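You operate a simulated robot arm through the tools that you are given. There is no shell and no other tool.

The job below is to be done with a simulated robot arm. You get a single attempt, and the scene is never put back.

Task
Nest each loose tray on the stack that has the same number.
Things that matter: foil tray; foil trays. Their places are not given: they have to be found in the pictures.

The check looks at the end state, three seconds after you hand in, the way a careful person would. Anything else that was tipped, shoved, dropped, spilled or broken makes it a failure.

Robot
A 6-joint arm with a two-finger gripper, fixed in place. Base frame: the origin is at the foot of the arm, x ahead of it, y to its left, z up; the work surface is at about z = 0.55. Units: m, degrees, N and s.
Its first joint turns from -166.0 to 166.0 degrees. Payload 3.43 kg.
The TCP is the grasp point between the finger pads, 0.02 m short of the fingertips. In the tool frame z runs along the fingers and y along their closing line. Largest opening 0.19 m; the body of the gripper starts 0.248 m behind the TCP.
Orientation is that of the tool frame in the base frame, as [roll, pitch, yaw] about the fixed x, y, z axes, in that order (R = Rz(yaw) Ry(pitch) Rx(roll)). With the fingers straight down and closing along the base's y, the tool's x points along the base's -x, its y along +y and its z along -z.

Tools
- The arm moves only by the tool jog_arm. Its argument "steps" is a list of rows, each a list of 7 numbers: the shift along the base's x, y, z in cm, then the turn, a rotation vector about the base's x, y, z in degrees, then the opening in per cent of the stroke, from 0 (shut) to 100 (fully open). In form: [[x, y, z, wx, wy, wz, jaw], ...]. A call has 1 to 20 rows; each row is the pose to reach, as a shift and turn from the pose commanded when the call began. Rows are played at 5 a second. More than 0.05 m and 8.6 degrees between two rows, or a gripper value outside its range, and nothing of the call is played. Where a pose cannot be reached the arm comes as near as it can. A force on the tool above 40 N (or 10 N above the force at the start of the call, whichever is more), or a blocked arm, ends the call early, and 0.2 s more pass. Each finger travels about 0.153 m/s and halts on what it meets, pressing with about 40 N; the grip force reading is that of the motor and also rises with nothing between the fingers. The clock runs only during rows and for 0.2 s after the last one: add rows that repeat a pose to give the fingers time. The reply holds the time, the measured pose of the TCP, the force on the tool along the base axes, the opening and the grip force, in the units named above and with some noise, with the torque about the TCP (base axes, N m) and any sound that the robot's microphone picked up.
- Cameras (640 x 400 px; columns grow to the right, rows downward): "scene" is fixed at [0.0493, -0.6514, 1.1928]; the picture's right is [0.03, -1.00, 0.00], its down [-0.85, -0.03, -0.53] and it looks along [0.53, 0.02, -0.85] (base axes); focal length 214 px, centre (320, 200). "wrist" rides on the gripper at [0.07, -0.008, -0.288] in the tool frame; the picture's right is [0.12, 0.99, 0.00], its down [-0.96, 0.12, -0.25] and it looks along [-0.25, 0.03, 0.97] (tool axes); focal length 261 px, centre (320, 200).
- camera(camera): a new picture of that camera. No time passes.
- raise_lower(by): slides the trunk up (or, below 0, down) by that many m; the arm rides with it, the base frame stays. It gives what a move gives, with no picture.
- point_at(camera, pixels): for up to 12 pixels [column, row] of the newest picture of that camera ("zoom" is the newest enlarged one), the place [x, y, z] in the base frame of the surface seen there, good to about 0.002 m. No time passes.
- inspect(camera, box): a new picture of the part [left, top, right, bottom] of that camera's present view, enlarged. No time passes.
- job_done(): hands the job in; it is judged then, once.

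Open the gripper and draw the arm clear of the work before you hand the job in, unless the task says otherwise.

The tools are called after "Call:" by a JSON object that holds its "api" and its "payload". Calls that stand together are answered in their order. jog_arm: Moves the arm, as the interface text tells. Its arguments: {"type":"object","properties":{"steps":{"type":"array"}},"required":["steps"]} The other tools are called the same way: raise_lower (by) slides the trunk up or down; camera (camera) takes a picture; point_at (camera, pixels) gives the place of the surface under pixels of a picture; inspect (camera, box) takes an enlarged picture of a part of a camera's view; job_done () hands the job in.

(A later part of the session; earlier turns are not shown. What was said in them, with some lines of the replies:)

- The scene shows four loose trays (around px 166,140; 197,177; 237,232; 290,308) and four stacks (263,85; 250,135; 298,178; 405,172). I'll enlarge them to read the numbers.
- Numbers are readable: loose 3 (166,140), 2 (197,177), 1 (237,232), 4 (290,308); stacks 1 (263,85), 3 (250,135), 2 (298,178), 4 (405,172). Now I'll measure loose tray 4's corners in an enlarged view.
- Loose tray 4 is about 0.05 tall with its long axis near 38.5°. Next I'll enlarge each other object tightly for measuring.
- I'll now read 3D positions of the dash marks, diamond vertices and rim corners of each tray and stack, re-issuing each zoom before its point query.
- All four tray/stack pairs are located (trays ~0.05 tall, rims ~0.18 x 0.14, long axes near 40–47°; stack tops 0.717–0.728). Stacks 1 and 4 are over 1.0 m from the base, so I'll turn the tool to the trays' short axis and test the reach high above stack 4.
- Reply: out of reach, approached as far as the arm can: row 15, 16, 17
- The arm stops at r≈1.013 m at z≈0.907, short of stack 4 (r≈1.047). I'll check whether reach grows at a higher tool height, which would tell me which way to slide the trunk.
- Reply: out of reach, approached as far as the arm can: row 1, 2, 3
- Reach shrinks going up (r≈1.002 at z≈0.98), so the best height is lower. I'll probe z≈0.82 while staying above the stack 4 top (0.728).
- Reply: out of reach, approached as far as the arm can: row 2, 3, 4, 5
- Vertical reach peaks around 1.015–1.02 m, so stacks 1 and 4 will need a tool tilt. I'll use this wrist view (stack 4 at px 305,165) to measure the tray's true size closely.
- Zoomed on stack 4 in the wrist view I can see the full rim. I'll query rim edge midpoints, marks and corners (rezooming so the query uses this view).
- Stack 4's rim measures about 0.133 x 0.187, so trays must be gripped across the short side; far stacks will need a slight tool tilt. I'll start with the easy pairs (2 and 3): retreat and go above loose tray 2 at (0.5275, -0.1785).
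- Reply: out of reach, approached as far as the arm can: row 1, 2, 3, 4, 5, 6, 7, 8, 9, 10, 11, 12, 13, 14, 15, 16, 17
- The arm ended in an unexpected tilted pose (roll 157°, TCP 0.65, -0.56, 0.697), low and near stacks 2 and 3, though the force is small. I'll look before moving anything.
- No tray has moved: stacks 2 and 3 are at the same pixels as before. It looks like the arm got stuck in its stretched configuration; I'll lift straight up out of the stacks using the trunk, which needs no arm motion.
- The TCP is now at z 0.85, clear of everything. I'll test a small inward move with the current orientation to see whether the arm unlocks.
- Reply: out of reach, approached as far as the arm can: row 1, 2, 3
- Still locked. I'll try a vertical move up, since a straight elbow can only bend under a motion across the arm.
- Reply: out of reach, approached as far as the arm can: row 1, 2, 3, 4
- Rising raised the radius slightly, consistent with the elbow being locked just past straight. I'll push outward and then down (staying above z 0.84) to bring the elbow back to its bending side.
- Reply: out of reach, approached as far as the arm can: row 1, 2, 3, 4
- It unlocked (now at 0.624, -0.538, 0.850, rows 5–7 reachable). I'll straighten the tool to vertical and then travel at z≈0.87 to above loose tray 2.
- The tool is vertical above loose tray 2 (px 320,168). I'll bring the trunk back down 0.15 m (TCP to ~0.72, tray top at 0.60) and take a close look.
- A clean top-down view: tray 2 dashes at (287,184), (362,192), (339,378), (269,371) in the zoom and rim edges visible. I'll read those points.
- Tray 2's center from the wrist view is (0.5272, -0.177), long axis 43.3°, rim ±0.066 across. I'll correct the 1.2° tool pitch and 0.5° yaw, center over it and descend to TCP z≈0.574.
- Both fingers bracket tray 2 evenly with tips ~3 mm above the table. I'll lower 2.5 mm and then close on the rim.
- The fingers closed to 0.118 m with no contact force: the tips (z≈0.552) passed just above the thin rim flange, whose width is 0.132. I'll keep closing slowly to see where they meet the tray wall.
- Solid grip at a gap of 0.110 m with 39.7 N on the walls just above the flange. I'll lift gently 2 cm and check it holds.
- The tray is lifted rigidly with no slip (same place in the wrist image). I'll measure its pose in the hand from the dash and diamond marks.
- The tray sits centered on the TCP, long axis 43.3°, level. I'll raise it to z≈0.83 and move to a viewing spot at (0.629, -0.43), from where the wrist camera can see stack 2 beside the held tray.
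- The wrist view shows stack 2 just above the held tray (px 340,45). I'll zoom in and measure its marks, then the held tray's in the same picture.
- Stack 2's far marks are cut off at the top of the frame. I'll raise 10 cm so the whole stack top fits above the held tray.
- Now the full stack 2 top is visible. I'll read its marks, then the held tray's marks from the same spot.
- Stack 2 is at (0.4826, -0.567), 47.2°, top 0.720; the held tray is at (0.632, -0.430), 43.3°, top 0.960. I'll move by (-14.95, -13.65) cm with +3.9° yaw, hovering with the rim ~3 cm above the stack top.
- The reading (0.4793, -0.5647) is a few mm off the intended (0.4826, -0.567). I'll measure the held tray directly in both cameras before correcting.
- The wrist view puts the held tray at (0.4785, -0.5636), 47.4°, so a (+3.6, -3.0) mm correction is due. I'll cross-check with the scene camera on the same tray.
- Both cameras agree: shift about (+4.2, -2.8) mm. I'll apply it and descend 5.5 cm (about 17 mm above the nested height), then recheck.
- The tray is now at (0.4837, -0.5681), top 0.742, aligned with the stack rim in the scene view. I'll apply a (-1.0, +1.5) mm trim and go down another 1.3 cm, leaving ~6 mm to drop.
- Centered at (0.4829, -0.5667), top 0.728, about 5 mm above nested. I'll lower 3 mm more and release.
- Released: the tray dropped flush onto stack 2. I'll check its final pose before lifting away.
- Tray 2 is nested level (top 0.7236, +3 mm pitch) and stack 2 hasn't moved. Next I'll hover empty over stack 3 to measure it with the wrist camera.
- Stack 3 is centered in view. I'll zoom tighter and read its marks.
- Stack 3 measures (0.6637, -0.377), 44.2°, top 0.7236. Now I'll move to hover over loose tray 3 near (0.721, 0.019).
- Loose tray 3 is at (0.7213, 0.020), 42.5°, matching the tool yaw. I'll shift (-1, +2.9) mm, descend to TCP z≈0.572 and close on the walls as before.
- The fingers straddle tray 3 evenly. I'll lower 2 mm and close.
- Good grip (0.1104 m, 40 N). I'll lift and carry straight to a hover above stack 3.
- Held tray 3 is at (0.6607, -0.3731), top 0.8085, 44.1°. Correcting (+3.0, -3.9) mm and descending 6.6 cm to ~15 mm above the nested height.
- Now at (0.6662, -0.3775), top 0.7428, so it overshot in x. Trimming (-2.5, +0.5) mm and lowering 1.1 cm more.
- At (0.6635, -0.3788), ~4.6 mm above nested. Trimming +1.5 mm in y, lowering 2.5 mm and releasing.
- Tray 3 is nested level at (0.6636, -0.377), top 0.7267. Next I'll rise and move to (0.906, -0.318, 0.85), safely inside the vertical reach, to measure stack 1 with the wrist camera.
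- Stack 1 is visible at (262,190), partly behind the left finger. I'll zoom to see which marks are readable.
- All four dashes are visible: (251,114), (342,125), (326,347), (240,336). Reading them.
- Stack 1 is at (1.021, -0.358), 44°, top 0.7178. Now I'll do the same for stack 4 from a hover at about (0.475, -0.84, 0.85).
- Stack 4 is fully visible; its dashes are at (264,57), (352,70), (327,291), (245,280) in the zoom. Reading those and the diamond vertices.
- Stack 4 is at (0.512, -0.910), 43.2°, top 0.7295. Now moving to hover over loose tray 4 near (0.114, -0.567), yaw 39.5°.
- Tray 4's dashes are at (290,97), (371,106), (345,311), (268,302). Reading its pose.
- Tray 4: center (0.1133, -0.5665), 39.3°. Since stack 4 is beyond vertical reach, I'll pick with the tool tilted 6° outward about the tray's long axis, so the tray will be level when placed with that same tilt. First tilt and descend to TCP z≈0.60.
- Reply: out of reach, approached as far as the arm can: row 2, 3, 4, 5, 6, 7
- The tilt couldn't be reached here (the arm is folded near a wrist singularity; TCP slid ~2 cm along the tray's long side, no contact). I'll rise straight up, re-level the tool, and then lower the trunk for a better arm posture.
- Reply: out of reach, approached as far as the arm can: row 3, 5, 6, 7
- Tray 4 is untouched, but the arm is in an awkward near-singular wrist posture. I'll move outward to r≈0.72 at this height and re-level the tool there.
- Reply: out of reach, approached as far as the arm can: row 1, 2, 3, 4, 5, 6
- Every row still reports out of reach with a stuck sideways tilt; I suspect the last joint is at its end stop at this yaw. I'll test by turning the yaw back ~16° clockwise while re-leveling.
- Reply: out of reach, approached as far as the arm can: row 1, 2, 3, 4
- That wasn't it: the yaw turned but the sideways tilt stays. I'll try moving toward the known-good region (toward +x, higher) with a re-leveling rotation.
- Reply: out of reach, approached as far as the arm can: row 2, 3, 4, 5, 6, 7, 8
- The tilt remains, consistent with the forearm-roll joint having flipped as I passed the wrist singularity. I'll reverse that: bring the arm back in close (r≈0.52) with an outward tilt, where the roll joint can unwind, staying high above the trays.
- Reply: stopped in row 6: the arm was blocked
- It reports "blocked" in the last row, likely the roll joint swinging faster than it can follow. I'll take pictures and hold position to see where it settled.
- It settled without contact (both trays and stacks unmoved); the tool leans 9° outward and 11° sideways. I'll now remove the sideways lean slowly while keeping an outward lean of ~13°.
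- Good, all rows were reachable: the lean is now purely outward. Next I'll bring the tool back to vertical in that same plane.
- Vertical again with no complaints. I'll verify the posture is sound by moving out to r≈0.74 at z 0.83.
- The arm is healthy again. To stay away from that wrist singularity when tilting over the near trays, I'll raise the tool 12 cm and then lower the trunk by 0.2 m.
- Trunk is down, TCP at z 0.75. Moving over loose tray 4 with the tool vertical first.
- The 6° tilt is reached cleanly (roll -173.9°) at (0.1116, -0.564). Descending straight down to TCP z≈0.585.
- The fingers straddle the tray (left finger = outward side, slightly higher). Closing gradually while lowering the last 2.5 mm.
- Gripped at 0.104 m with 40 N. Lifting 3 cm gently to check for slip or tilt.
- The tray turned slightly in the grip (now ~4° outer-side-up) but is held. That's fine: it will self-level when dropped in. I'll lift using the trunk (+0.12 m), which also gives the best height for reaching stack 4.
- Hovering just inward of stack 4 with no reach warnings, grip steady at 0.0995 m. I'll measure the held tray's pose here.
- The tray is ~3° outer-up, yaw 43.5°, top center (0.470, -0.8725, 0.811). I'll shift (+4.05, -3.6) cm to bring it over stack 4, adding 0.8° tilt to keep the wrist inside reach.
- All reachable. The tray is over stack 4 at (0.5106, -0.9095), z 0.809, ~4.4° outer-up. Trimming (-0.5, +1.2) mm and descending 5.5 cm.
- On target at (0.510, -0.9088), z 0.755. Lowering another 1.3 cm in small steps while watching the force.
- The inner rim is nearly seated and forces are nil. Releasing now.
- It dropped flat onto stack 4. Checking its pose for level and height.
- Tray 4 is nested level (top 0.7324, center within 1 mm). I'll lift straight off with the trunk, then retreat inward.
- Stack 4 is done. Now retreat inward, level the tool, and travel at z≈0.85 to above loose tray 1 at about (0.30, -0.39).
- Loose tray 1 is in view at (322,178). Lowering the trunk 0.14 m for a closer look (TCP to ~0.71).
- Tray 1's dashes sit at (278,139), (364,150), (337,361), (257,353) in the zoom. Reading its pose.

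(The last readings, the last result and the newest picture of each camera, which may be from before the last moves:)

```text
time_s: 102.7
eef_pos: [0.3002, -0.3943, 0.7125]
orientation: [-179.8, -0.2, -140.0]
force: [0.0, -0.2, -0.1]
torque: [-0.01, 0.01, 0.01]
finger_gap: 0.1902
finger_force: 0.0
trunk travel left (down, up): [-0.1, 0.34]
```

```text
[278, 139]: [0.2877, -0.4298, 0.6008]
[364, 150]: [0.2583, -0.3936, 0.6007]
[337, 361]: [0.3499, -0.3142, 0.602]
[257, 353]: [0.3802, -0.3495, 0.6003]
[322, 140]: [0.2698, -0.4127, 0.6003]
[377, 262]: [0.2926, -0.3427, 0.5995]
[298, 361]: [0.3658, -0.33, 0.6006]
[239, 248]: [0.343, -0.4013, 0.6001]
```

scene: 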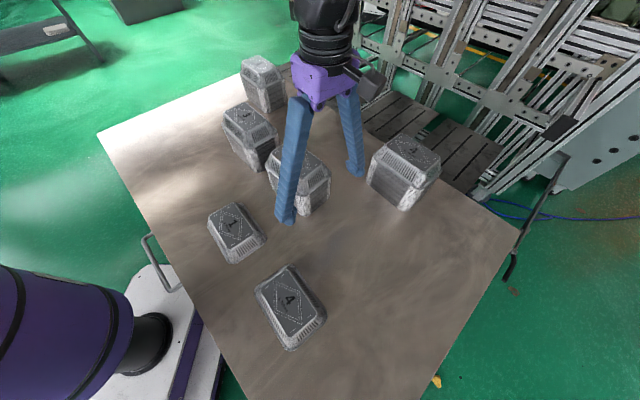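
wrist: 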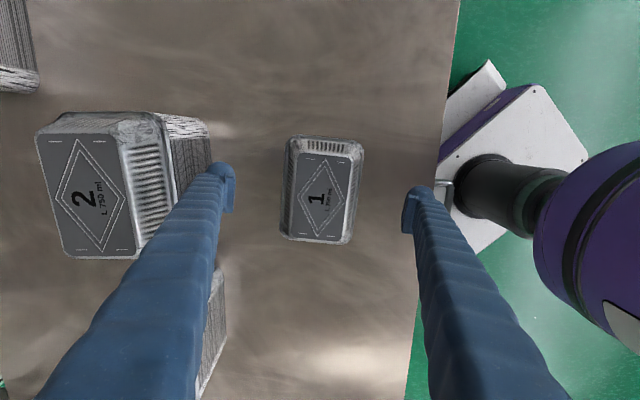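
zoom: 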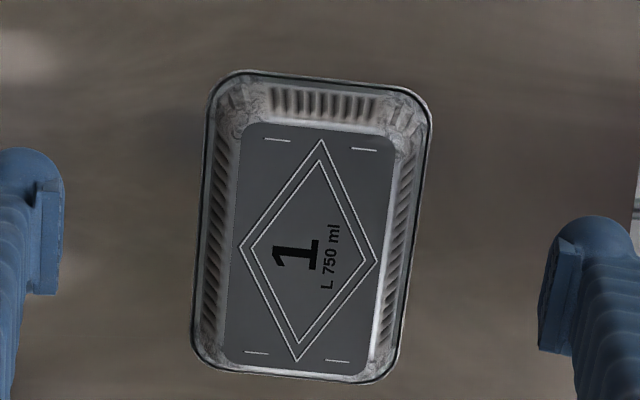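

Tray 1 is at (0.3184, -0.3717), 40.8°. To gain reach at stack 1 I'll grip it 3.5 cm off-center toward its near end: TCP target (0.2919, -0.3946). Descending vertically to z≈0.574.

Call:
{"api": "jog_arm", "payload": {"steps": [[-0.83, -0.03, 0, 0, 0, 0.8, 100], [-0.83, -0.03, -4, 0, 0, 0.8, 100], [-0.83, -0.03, -8, 0, 0, 0.8, 100], [-0.83, -0.03, -11.5, 0, 0, 0.8, 100], [-0.83, -0.03, -13.7, 0, 0, 0.8, 100], [-0.83, -0.03, -13.7, 0, 0, 0.8, 100]]}}

Call:
{"api": "camera", "payload": {"camera": "wrist"}}

Call:
{"api": "inspect", "payload": {"camera": "scene", "box": [180, 180, 300, 280]}}

```text
time_s: 104.1
eef_pos: [0.2913, -0.394, 0.5747]
orientation: [-179.9, -0.2, -139.2]
force: [0.6, -0.9, -0.4]
torque: [0.02, 0.01, 0.0]
finger_gap: 0.1898
finger_force: 0.0
trunk travel left (down, up): [-0.1, 0.34]
```

```text
taken
```

wrist: 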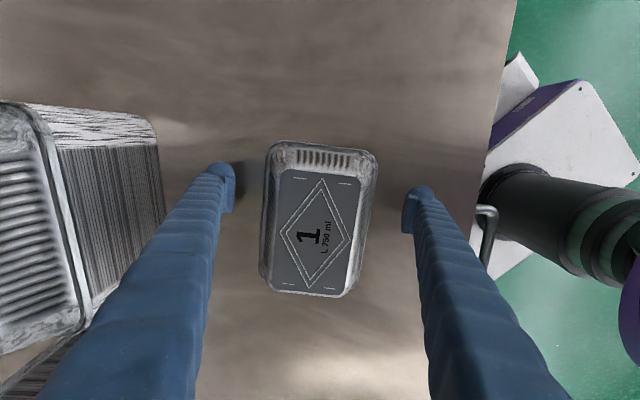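

```text
4.00 times, centred on (240, 230) of scene
```

zoom: 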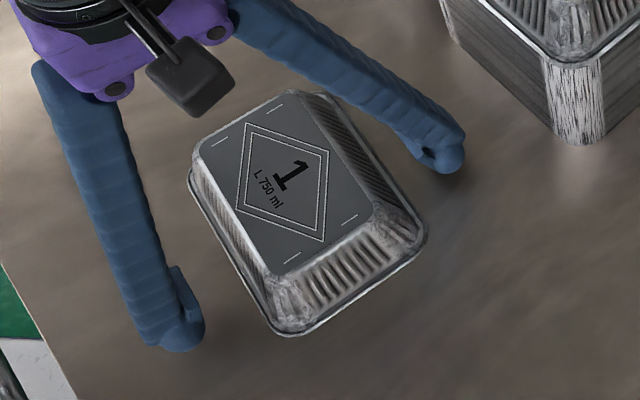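

Fingers straddle the near half of tray 1 as planned. Lowering 3 mm and closing.

Call:
{"api": "jog_arm", "payload": {"steps": [[0, 0, -0.15, 0, 0, 0, 95], [0, 0, -0.3, 0, 0, 0, 85], [0, 0, -0.3, 0, 0, 0, 76], [0, 0, -0.3, 0, 0, 0, 69], [0, 0, -0.3, 0, 0, 0, 63], [0, 0, -0.3, 0, 0, 0, 58], [0, 0, -0.3, 0, 0, 0, 54], [0, 0, -0.3, 0, 0, 0, 52], [0, 0, -0.3, 0, 0, 0, 52]]}}

Call:
{"api": "inspect", "payload": {"camera": "wrist", "box": [240, 120, 400, 310]}}

```text
time_s: 106.1
eef_pos: [0.2906, -0.3944, 0.5718]
orientation: [-179.9, -0.2, -139.2]
force: [-0.4, -0.2, 1.8]
torque: [0.08, -0.04, 0.0]
finger_gap: 0.1102
finger_force: 40.4
trunk travel left (down, up): [-0.1, 0.34]
```

```text
2.11 times, centred on (320, 215) of wrist
```

zoom: 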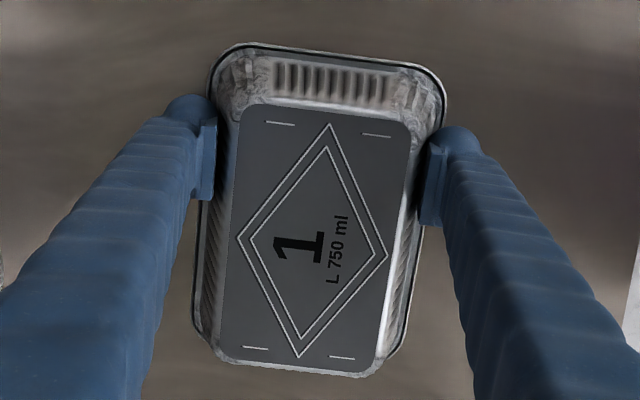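

Grip is solid (0.1102 m, 40 N). I'll lift 0.1 m with the trunk (back to its start height, best for the reach), then carry to a staging point at (0.90, -0.40, 0.80).

Call:
{"api": "raise_lower", "payload": {"by": 0.1}}

Call:
{"api": "jog_arm", "payload": {"steps": [[0, 0, 4.3, 0, 0, 0, 50], [0.5, 0, 8.6, 0, 0, 0, 50], [3, 0, 12, 0, 0, 0, 50], [7, 0, 13, 0, 0, 0.3, 50], [11.3, 0, 13, 0, 0, 0.6, 50], [15.6, 0, 13, 0, 0, 0.9, 50], [19.9, 0, 13, 0, 0, 1.2, 50], [24.2, -0.1, 13, 0, 0, 1.5, 50], [28.5, -0.1, 13, 0, 0, 1.8, 50], [32.8, -0.2, 13, 0, 0, 2.1, 50], [37.1, -0.2, 13, 0, 0, 2.4, 50], [41.4, -0.3, 13, 0, 0, 2.7, 50], [45.7, -0.4, 13, 0, 0, 3, 50], [50, -0.4, 13, 0, 0, 3.2, 50], [54.3, -0.5, 13, 0, 0, 3.2, 50], [58, -0.5, 13, 0, 0, 3.2, 50], [61, -0.5, 13, 0, 0, 3.2, 50], [61, -0.5, 13, 0, 0, 3.2, 50]]}}

Call:
{"api": "camera", "payload": {"camera": "wrist"}}

Call:
{"api": "camera", "payload": {"camera": "scene"}}

```text
time_s: 107.5
eef_pos: [0.2908, -0.3931, 0.6717]
orientation: [-179.9, -0.2, -139.2]
force: [-0.3, 0.3, 0.1]
torque: [0.02, 0.01, -0.03]
finger_gap: 0.11
finger_force: 40.0
trunk travel left (down, up): [-0.2, 0.24]
```

```text
time_s: 111.3
eef_pos: [0.9027, -0.3987, 0.7981]
orientation: [-179.8, -0.3, -136.0]
force: [-0.2, 1.1, -0.3]
torque: [-0.01, 0.07, -0.01]
finger_gap: 0.109
finger_force: 40.1
trunk travel left (down, up): [-0.2, 0.24]
```

```text
taken
```

wrist: 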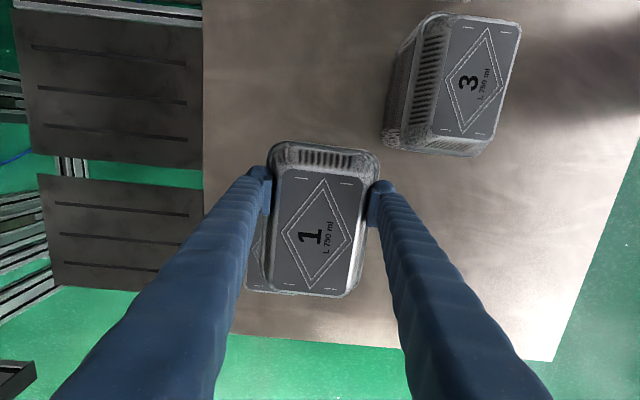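

```text
taken
```

scene: 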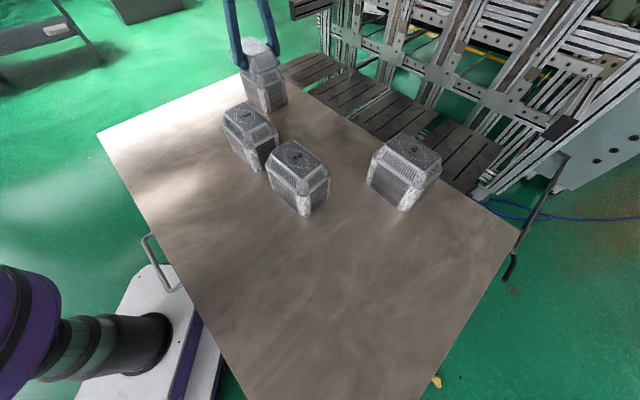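

Holding well at the staging point. Now tilting the tool 9.5° outward about the tray's long axis, in place.

Call:
{"api": "jog_arm", "payload": {"steps": [[0, 0, 0, -1.7, -1.65, 0, 50], [0, 0, 0, -3.4, -3.3, 0, 50], [0, 0, 0, -5.1, -4.95, 0, 50], [0, 0, 0, -6.83, -6.6, 0, 50], [0, 0, 0, -6.83, -6.6, 0, 50]]}}

Call:
{"api": "inspect", "payload": {"camera": "wrist", "box": [240, 120, 400, 310]}}

```text
time_s: 112.5
eef_pos: [0.9026, -0.3978, 0.7998]
orientation: [-170.4, -0.1, -135.9]
force: [-0.5, 0.0, -0.2]
torque: [-0.05, -0.02, -0.02]
finger_gap: 0.1084
finger_force: 40.2
trunk travel left (down, up): [-0.2, 0.24]
```

```text
2.11 times, centred on (320, 215) of wrist
```

zoom: 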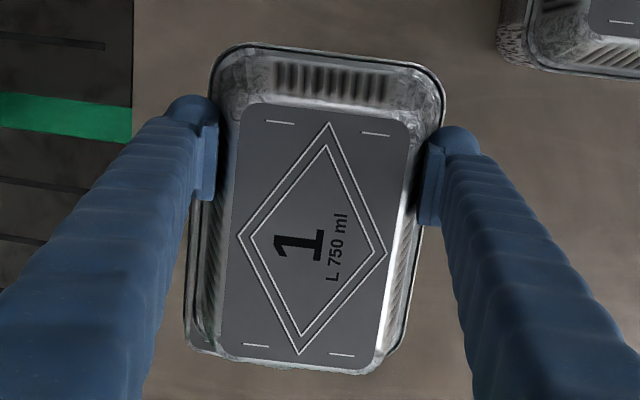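

Tilt reached (roll -170.4°), tray steady. Measuring the tray's pose: dashes at (280,122), (375,134), (342,354), (256,344).

Call:
{"api": "point_at", "payload": {"camera": "zoom", "pixels": [[280, 122], [375, 134], [342, 354], [256, 344], [331, 123], [387, 252], [300, 354], [236, 236]]}}

```text
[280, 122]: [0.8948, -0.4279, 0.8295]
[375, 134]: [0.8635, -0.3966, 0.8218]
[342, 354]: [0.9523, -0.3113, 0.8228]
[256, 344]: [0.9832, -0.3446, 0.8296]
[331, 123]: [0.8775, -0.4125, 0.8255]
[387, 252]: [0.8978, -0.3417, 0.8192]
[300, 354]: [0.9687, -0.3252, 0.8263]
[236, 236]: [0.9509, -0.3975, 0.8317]
```

Tray: top center (0.9236, -0.3697, 0.826), tilt 9.3° outer-up, yaw 43.6°. Moving out by (+9.35, +1.57) cm with +0.4° yaw to sit over stack 1, at the same height.

Call:
{"api": "jog_arm", "payload": {"steps": [[2.4, 0.4, 0, 0, 0, 0.2, 50], [4.8, 0.8, 0, 0, 0, 0.4, 50], [7.2, 1.2, 0, 0, 0, 0.4, 50], [9.35, 1.57, 0, 0, 0, 0.4, 50], [9.35, 1.57, 0, 0, 0, 0.4, 50]]}}

Call:
{"api": "inspect", "payload": {"camera": "wrist", "box": [240, 120, 400, 310]}}

Call:
{"api": "point_at", "payload": {"camera": "zoom", "pixels": [[280, 122], [375, 134], [342, 354], [256, 344], [331, 123], [387, 252], [300, 354], [236, 236]]}}

Call:
{"api": "inspect", "payload": {"camera": "scene", "box": [220, 20, 310, 120]}}

```text
time_s: 113.7
eef_pos: [0.994, -0.3833, 0.8021]
orientation: [-170.4, -0.2, -135.5]
force: [-0.7, -1.0, -0.3]
torque: [0.0, 0.03, -0.02]
finger_gap: 0.1082
finger_force: 40.4
trunk travel left (down, up): [-0.2, 0.24]
```

```text
2.11 times, centred on (320, 215) of wrist
```

zoom: 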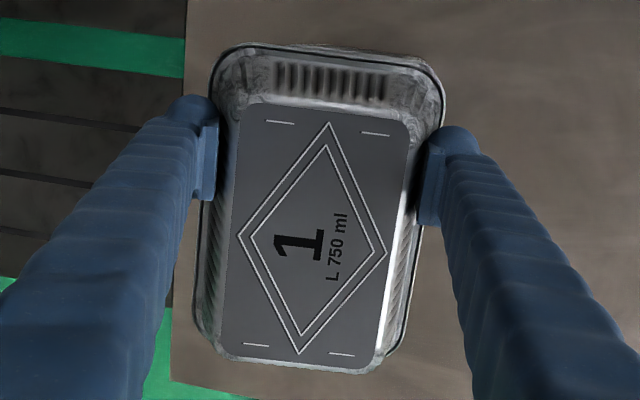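

```text
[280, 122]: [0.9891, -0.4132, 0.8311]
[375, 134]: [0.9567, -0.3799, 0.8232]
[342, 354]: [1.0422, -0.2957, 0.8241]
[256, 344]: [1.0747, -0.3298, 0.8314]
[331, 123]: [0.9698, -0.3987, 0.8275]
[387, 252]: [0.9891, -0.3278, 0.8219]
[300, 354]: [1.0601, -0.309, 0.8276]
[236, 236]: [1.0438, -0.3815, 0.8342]
```

```text
4.00 times, centred on (265, 70) of scene
```

zoom: 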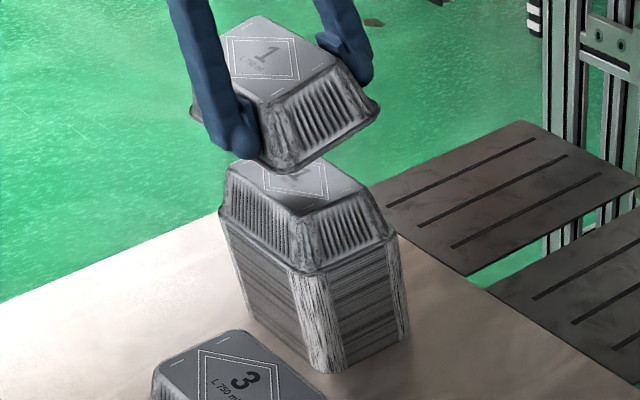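

The tray is at (1.0157, -0.3544), z 0.8276, hovering above stack 1 as the scene view confirms. Trimming (+1.4, +0.4) mm, -0.3° and descending 7 cm.

Call:
{"api": "jog_arm", "payload": {"steps": [[0.14, 0.04, -1, 0, 0, -0.3, 50], [0.14, 0.04, -2.5, 0, 0, -0.3, 50], [0.14, 0.04, -4, 0, 0, -0.3, 50], [0.14, 0.04, -5.5, 0, 0, -0.3, 50], [0.14, 0.04, -7, 0, 0, -0.3, 50], [0.14, 0.04, -7, 0, 0, -0.3, 50]]}}

Call:
{"api": "inspect", "payload": {"camera": "wrist", "box": [240, 120, 400, 310]}}

Call:
{"api": "point_at", "payload": {"camera": "zoom", "pixels": [[280, 122], [375, 134], [342, 354], [256, 344], [331, 123], [387, 252], [300, 354], [236, 236]]}}

Call:
{"api": "inspect", "payload": {"camera": "scene", "box": [220, 20, 310, 120]}}

```text
time_s: 115.1
eef_pos: [0.9975, -0.3825, 0.7321]
orientation: [-170.4, -0.1, -135.9]
force: [-0.2, 0.5, 0.1]
torque: [0.0, 0.01, 0.03]
finger_gap: 0.1081
finger_force: 40.1
trunk travel left (down, up): [-0.2, 0.24]
```

```text
2.11 times, centred on (320, 215) of wrist
```

zoom: 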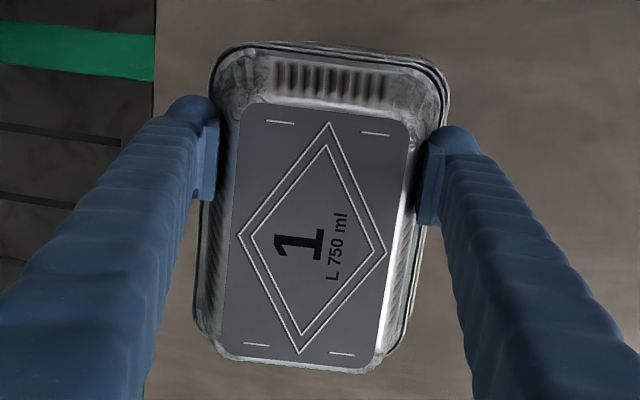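

```text
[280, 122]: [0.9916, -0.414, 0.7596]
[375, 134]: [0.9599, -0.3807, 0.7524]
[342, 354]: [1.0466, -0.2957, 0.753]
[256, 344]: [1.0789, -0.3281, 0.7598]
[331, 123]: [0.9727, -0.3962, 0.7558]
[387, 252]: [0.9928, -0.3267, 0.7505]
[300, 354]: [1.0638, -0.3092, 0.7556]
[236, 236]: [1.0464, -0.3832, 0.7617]
```

```text
4.00 times, centred on (265, 70) of scene
```

zoom: 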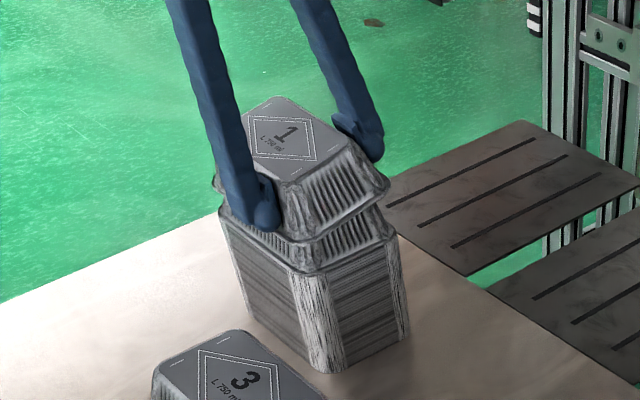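

At (1.0191, -0.3542), z 0.756, no contact forces. Trimming -1.7 mm in x and lowering 1.4 cm in small steps.

Call:
{"api": "jog_arm", "payload": {"steps": [[-0.17, 0.02, -0.4, 0, 0, 0, 50], [-0.17, 0.02, -0.9, 0, 0, 0, 50], [-0.17, 0.02, -1.4, 0, 0, 0, 50], [-0.17, 0.02, -1.4, 0, 0, 0, 50]]}}

Call:
{"api": "inspect", "payload": {"camera": "wrist", "box": [240, 120, 400, 310]}}

Call:
{"api": "point_at", "payload": {"camera": "zoom", "pixels": [[280, 122], [375, 134], [342, 354], [256, 344], [331, 123], [387, 252], [300, 354], [236, 236]]}}

Call:
{"api": "inspect", "payload": {"camera": "scene", "box": [230, 35, 300, 115]}}

```text
time_s: 116.1
eef_pos: [0.9958, -0.3819, 0.716]
orientation: [-170.4, -0.2, -135.9]
force: [-0.2, 0.5, 0.3]
torque: [0.0, -0.01, -0.01]
finger_gap: 0.108
finger_force: 40.3
trunk travel left (down, up): [-0.2, 0.24]
```

```text
2.11 times, centred on (320, 215) of wrist
```

zoom: 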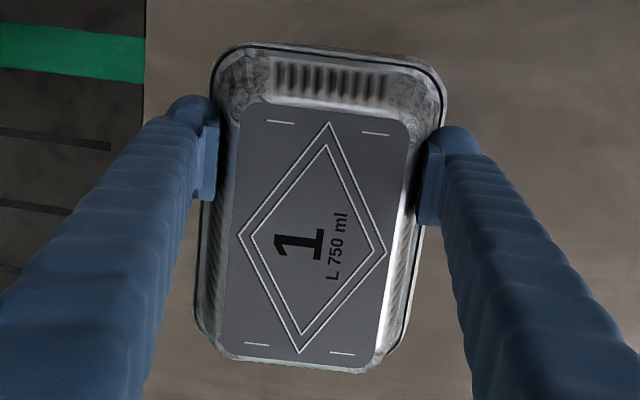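

```text
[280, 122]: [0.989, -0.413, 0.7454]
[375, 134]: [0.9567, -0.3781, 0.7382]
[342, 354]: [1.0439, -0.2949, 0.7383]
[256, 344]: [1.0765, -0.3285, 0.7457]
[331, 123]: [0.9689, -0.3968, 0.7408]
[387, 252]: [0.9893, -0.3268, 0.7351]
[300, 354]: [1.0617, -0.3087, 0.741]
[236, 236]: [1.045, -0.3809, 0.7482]
```

```text
5.00 times, centred on (265, 75) of scene
```

zoom: 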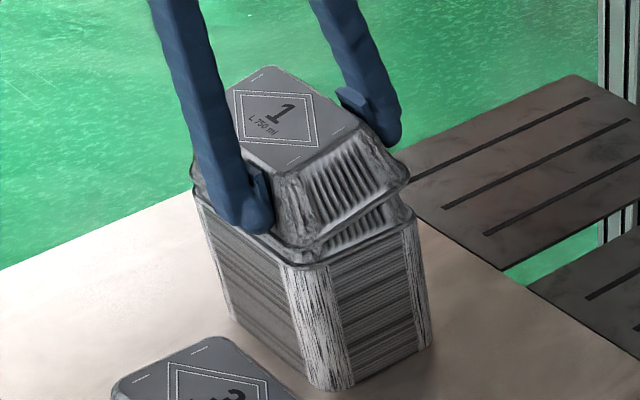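

Well aligned at (1.0164, -0.3535), z 0.7415, about 10 mm above inner-rim contact. Lowering 6 mm more.

Call:
{"api": "jog_arm", "payload": {"steps": [[0.05, -0.04, -0.3, 0, 0, 0, 50], [0.05, -0.04, -0.6, 0, 0, 0, 50], [0.05, -0.04, -0.6, 0, 0, 0, 50]]}}

Call:
{"api": "inspect", "payload": {"camera": "wrist", "box": [240, 120, 400, 310]}}

Call:
{"api": "point_at", "payload": {"camera": "zoom", "pixels": [[280, 122], [375, 134], [342, 354], [256, 344], [331, 123], [387, 252], [300, 354], [236, 236]]}}

Call:
{"api": "inspect", "payload": {"camera": "scene", "box": [230, 35, 300, 115]}}

```text
time_s: 116.9
eef_pos: [0.9948, -0.3828, 0.7095]
orientation: [-170.5, -0.2, -136.0]
force: [-1.9, 1.9, 0.7]
torque: [0.06, 0.17, -0.05]
finger_gap: 0.1077
finger_force: 39.7
trunk travel left (down, up): [-0.2, 0.24]
```

```text
2.11 times, centred on (320, 215) of wrist
```

zoom: 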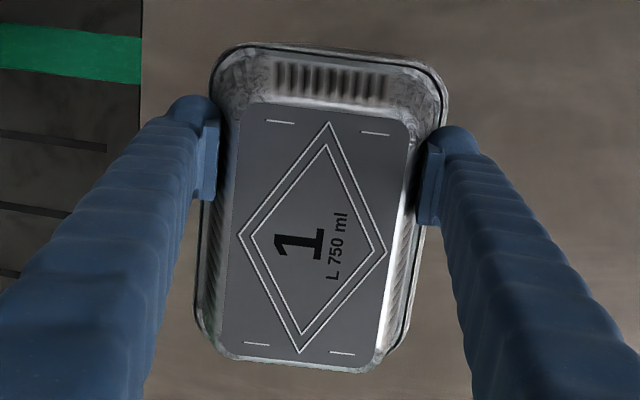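

```text
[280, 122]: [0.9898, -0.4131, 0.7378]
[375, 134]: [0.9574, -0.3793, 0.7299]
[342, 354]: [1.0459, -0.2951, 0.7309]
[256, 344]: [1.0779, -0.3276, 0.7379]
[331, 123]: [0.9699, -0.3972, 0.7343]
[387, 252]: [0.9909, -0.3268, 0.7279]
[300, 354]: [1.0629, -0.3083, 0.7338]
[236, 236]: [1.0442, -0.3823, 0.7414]
```

```text
5.00 times, centred on (265, 75) of scene
```

zoom: 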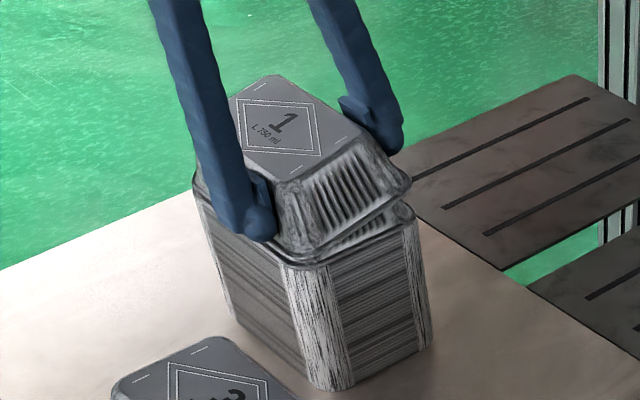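

A light 2.7 N inward reaction shows the inner wall just touching the stack. I'll back off 1.2 mm inward and up 1 mm to relieve it, then release.

Call:
{"api": "jog_arm", "payload": {"steps": [[-0.04, 0.04, 0.05, 0, 0, 0, 50], [-0.085, 0.085, 0.1, 0, 0, 0, 50], [-0.085, 0.085, 0.1, 0, 0, 0, 50]]}}

Call:
{"api": "inspect", "payload": {"camera": "scene", "box": [230, 35, 300, 115]}}

```text
time_s: 117.7
eef_pos: [0.9955, -0.384, 0.7121]
orientation: [-170.4, -0.3, -135.9]
force: [-0.1, 0.1, -0.5]
torque: [-0.02, -0.03, -0.02]
finger_gap: 0.1076
finger_force: 40.2
trunk travel left (down, up): [-0.2, 0.24]
```

```text
5.00 times, centred on (265, 75) of scene
```

zoom: 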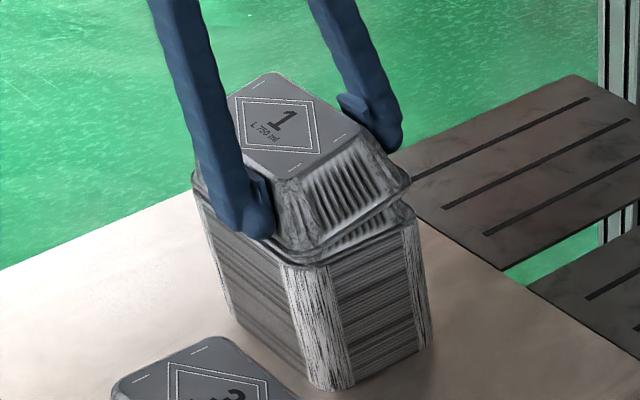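

The contact force is gone. Releasing now.

Call:
{"api": "jog_arm", "payload": {"steps": [[0, 0, 0, 0, 0, 0, 58], [0, 0, 0, 0, 0, 0, 64], [0, 0, 0, 0, 0, 0, 74], [0, 0, 0, 0, 0, 0, 84], [0, 0, 0, 0, 0, 0, 84]]}}

Call:
{"api": "inspect", "payload": {"camera": "wrist", "box": [240, 120, 400, 310]}}

Call:
{"api": "inspect", "payload": {"camera": "scene", "box": [230, 35, 300, 115]}}

```text
time_s: 118.9
eef_pos: [0.9935, -0.3828, 0.7121]
orientation: [-170.5, -0.2, -136.0]
force: [0.6, -0.3, -0.6]
torque: [0.0, 0.03, -0.01]
finger_gap: 0.1597
finger_force: 0.0
trunk travel left (down, up): [-0.2, 0.24]
```

```text
2.11 times, centred on (320, 215) of wrist
```

zoom: 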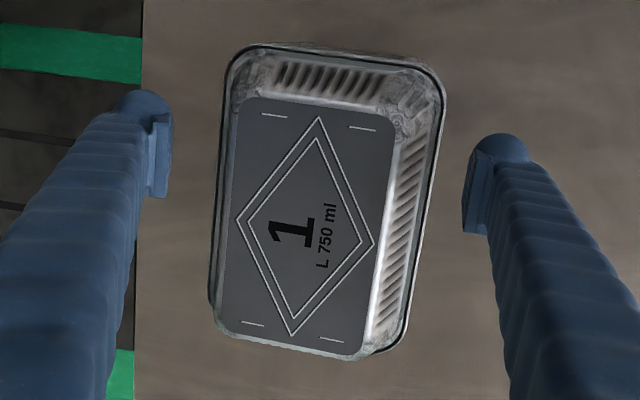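

```text
5.00 times, centred on (265, 75) of scene
```

zoom: 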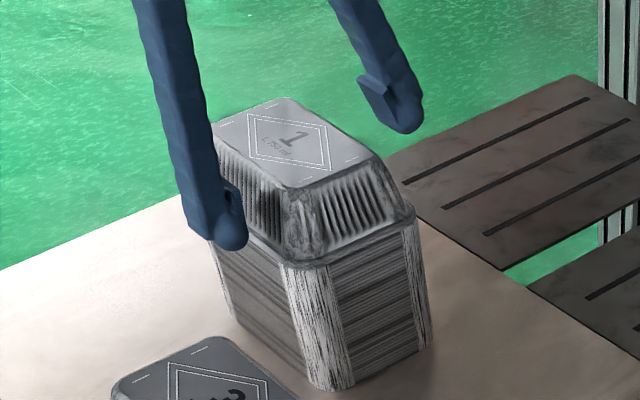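

It fell neatly into place. Checking its level and position, then I'll lift off with the trunk.

Call:
{"api": "inspect", "payload": {"camera": "wrist", "box": [240, 120, 400, 310]}}

Call:
{"api": "point_at", "payload": {"camera": "zoom", "pixels": [[273, 115], [362, 129], [331, 340], [252, 323], [320, 118], [374, 242], [292, 335], [236, 219]]}}

Call:
{"api": "raise_lower", "payload": {"by": 0.14}}

Call:
{"api": "inspect", "payload": {"camera": "scene", "box": [230, 35, 300, 115]}}

```text
2.11 times, centred on (320, 215) of wrist
```

zoom: 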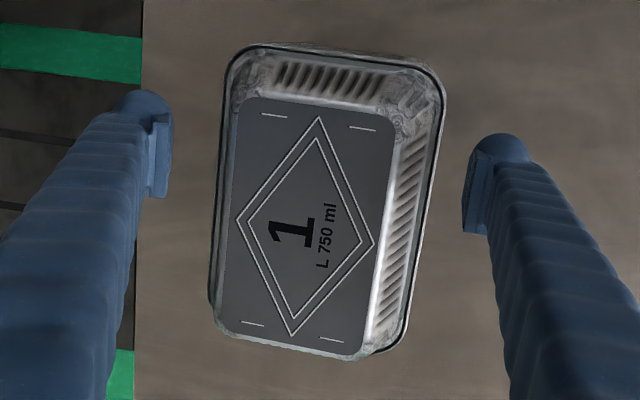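

```text
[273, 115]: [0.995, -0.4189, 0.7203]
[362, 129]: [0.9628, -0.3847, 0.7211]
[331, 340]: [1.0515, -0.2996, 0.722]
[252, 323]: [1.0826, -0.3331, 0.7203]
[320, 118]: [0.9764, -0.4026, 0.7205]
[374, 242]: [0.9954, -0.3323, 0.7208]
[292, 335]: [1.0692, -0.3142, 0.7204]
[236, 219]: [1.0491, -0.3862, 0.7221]
```

```text
time_s: 120.5
eef_pos: [0.9958, -0.3822, 0.8507]
orientation: [-170.4, -0.3, -135.9]
force: [-0.4, -0.3, 0.4]
torque: [0.01, 0.01, -0.01]
finger_gap: 0.1595
finger_force: 0.1
trunk travel left (down, up): [-0.34, 0.1]
```

```text
5.00 times, centred on (265, 75) of scene
```

zoom: 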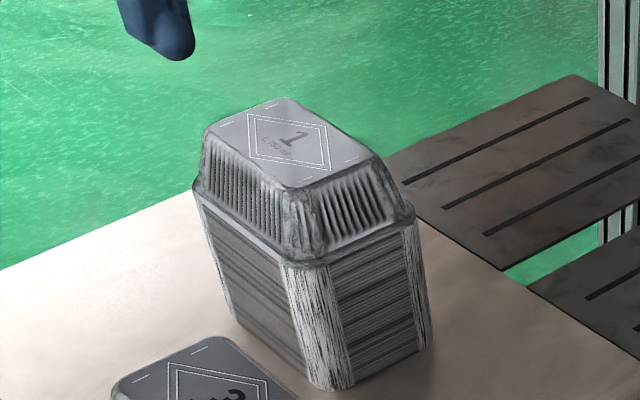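

All four trays are nested and level (tray 1 top 0.7209). I'll retreat inward, level the tool, open fully, and draw the arm to a clear spot around (0.45, -0.10).

Call:
{"api": "jog_arm", "payload": {"steps": [[-3, 1.2, 0, 0, 0, 0, 84], [-6, 2.4, 0, 0, 0, 0, 90], [-9.5, 3.8, 0, 1.7, 1.65, 0, 100], [-13, 5.5, 0, 3.4, 3.3, 0, 100], [-17, 7.5, 0, 5.1, 4.95, 0, 100], [-21, 9.5, 0, 6.83, 6.6, 0, 100], [-25, 11.5, 0, 6.83, 6.6, 0, 100], [-29, 13.5, 0, 6.83, 6.6, 0, 100], [-33, 15.5, 0, 6.83, 6.6, 0, 100], [-37, 17.5, 0, 6.83, 6.6, 0, 100], [-41, 19.5, 0, 6.83, 6.6, 0, 100], [-45, 21.5, 0, 6.83, 6.6, 0, 100], [-49, 24, 0, 6.83, 6.6, 0, 100], [-52.5, 27, 0, 6.83, 6.6, 0, 100], [-52.5, 27, 0, 6.83, 6.6, 0, 100]]}}

Call:
{"api": "camera", "payload": {"camera": "scene"}}

Call:
{"api": "camera", "payload": {"camera": "wrist"}}

```text
time_s: 123.7
eef_pos: [0.4677, -0.1167, 0.8542]
orientation: [-179.9, -0.2, -136.0]
force: [-0.3, 0.4, -0.3]
torque: [-0.06, 0.01, 0.03]
finger_gap: 0.1901
finger_force: 0.1
trunk travel left (down, up): [-0.34, 0.1]
```

```text
taken
```

scene: 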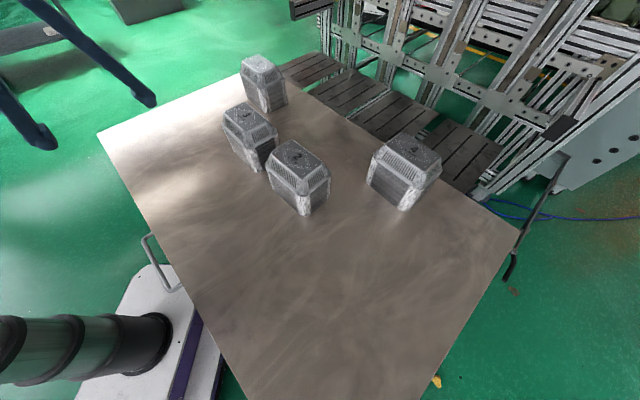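

```text
taken
```

wrist: 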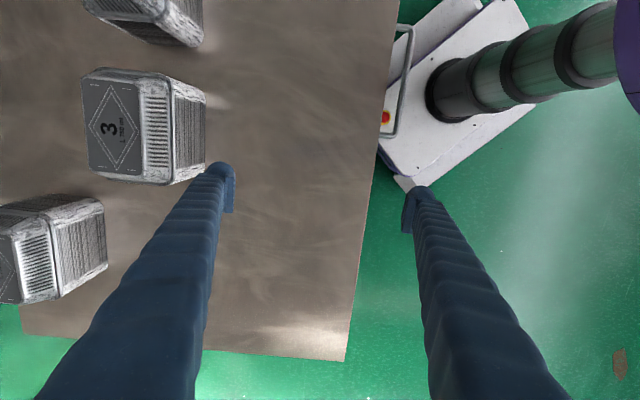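

The table shows only four stacks and no loose trays. I'll do a last close check of each stack for level seating and unmoved bases.

Call:
{"api": "inspect", "payload": {"camera": "scene", "box": [232, 50, 300, 120]}}

Call:
{"api": "inspect", "payload": {"camera": "scene", "box": [210, 95, 290, 180]}}

Call:
{"api": "inspect", "payload": {"camera": "scene", "box": [255, 132, 345, 222]}}

Call:
{"api": "inspect", "payload": {"camera": "scene", "box": [355, 125, 455, 220]}}

```text
5.71 times, centred on (266, 85) of scene
```

zoom: 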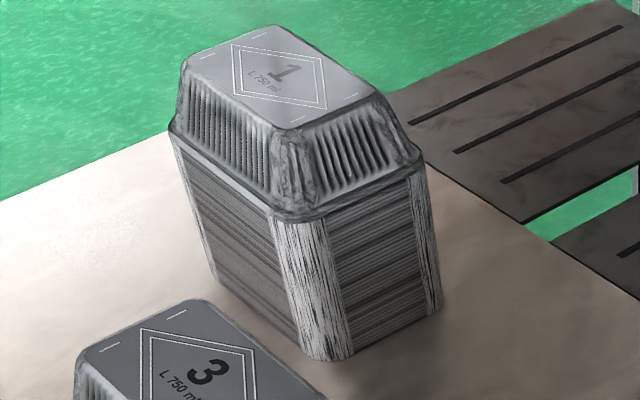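

```text
4.71 times, centred on (250, 138) of scene
```

zoom: 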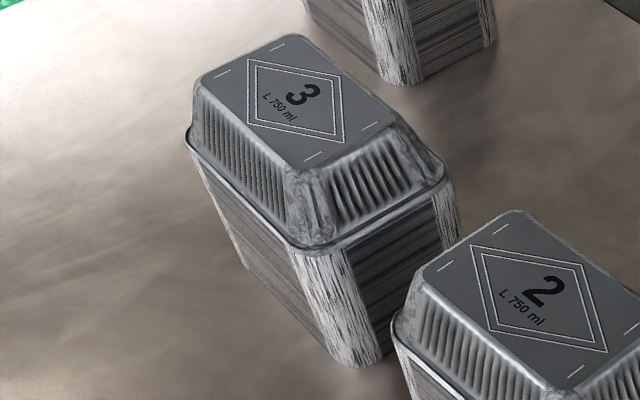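

```text
4.44 times, centred on (300, 177) of scene
```

zoom: 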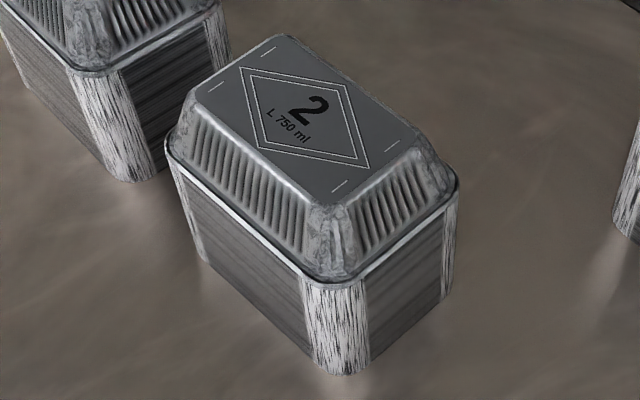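

```text
4.21 times, centred on (405, 172) of scene
```

zoom: 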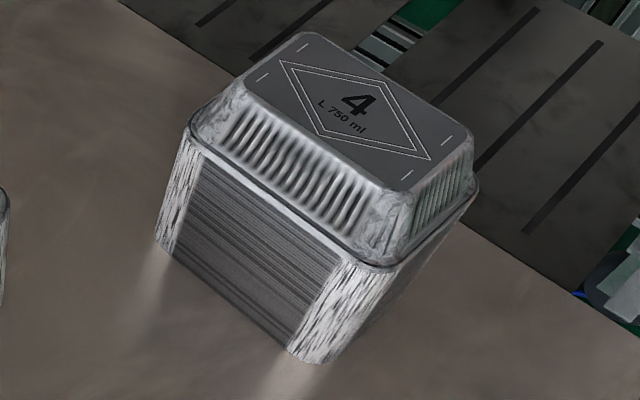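

All four stacks look level, each new tray is flush on the stack with its number, and the stack bases are at the same pixels as at the start. The gripper is open and the arm is clear, so I'm handing in.

Call:
{"api": "job_done", "payload": {}}

```text
The job is handed in.
```

All four loose trays are now nested on the stacks with their numbers, and I've handed the job in. I don't have the check's verdict.

| Tray | Height of the top after nesting | Offset from the stack's measured centre |
|---|---|---|
| 1 | 0.721 m | about 2 mm |
| 2 | 0.724 m | within 1 mm |
| 3 | 0.727 m | within 1 mm |
| 4 | 0.732 m | about 1 mm |

- **Seating:** each tray sits level, about 3 mm above the old top of its stack. In the last pictures the foot of every stack is where it was at the start.
- **Stacks 1 and 4:** these are beyond the arm's reach with the tool straight down. I placed those two trays with the tool tilted outward, and they dropped the last few millimetres into place.
- **Contact:** while lowering tray 1 it pressed lightly on its stack, at about 2.7 N. I backed off before letting go. Its small offset could come from that or from measuring error.
- **Arm trouble:** the arm jammed twice, once stretched out over stack 4 and once folded in over loose tray 4. The first time it swung low between stacks 2 and 3. The pictures showed nothing touched or moved either time.

The gripper is open, and the arm is drawn back clear of the stacks.
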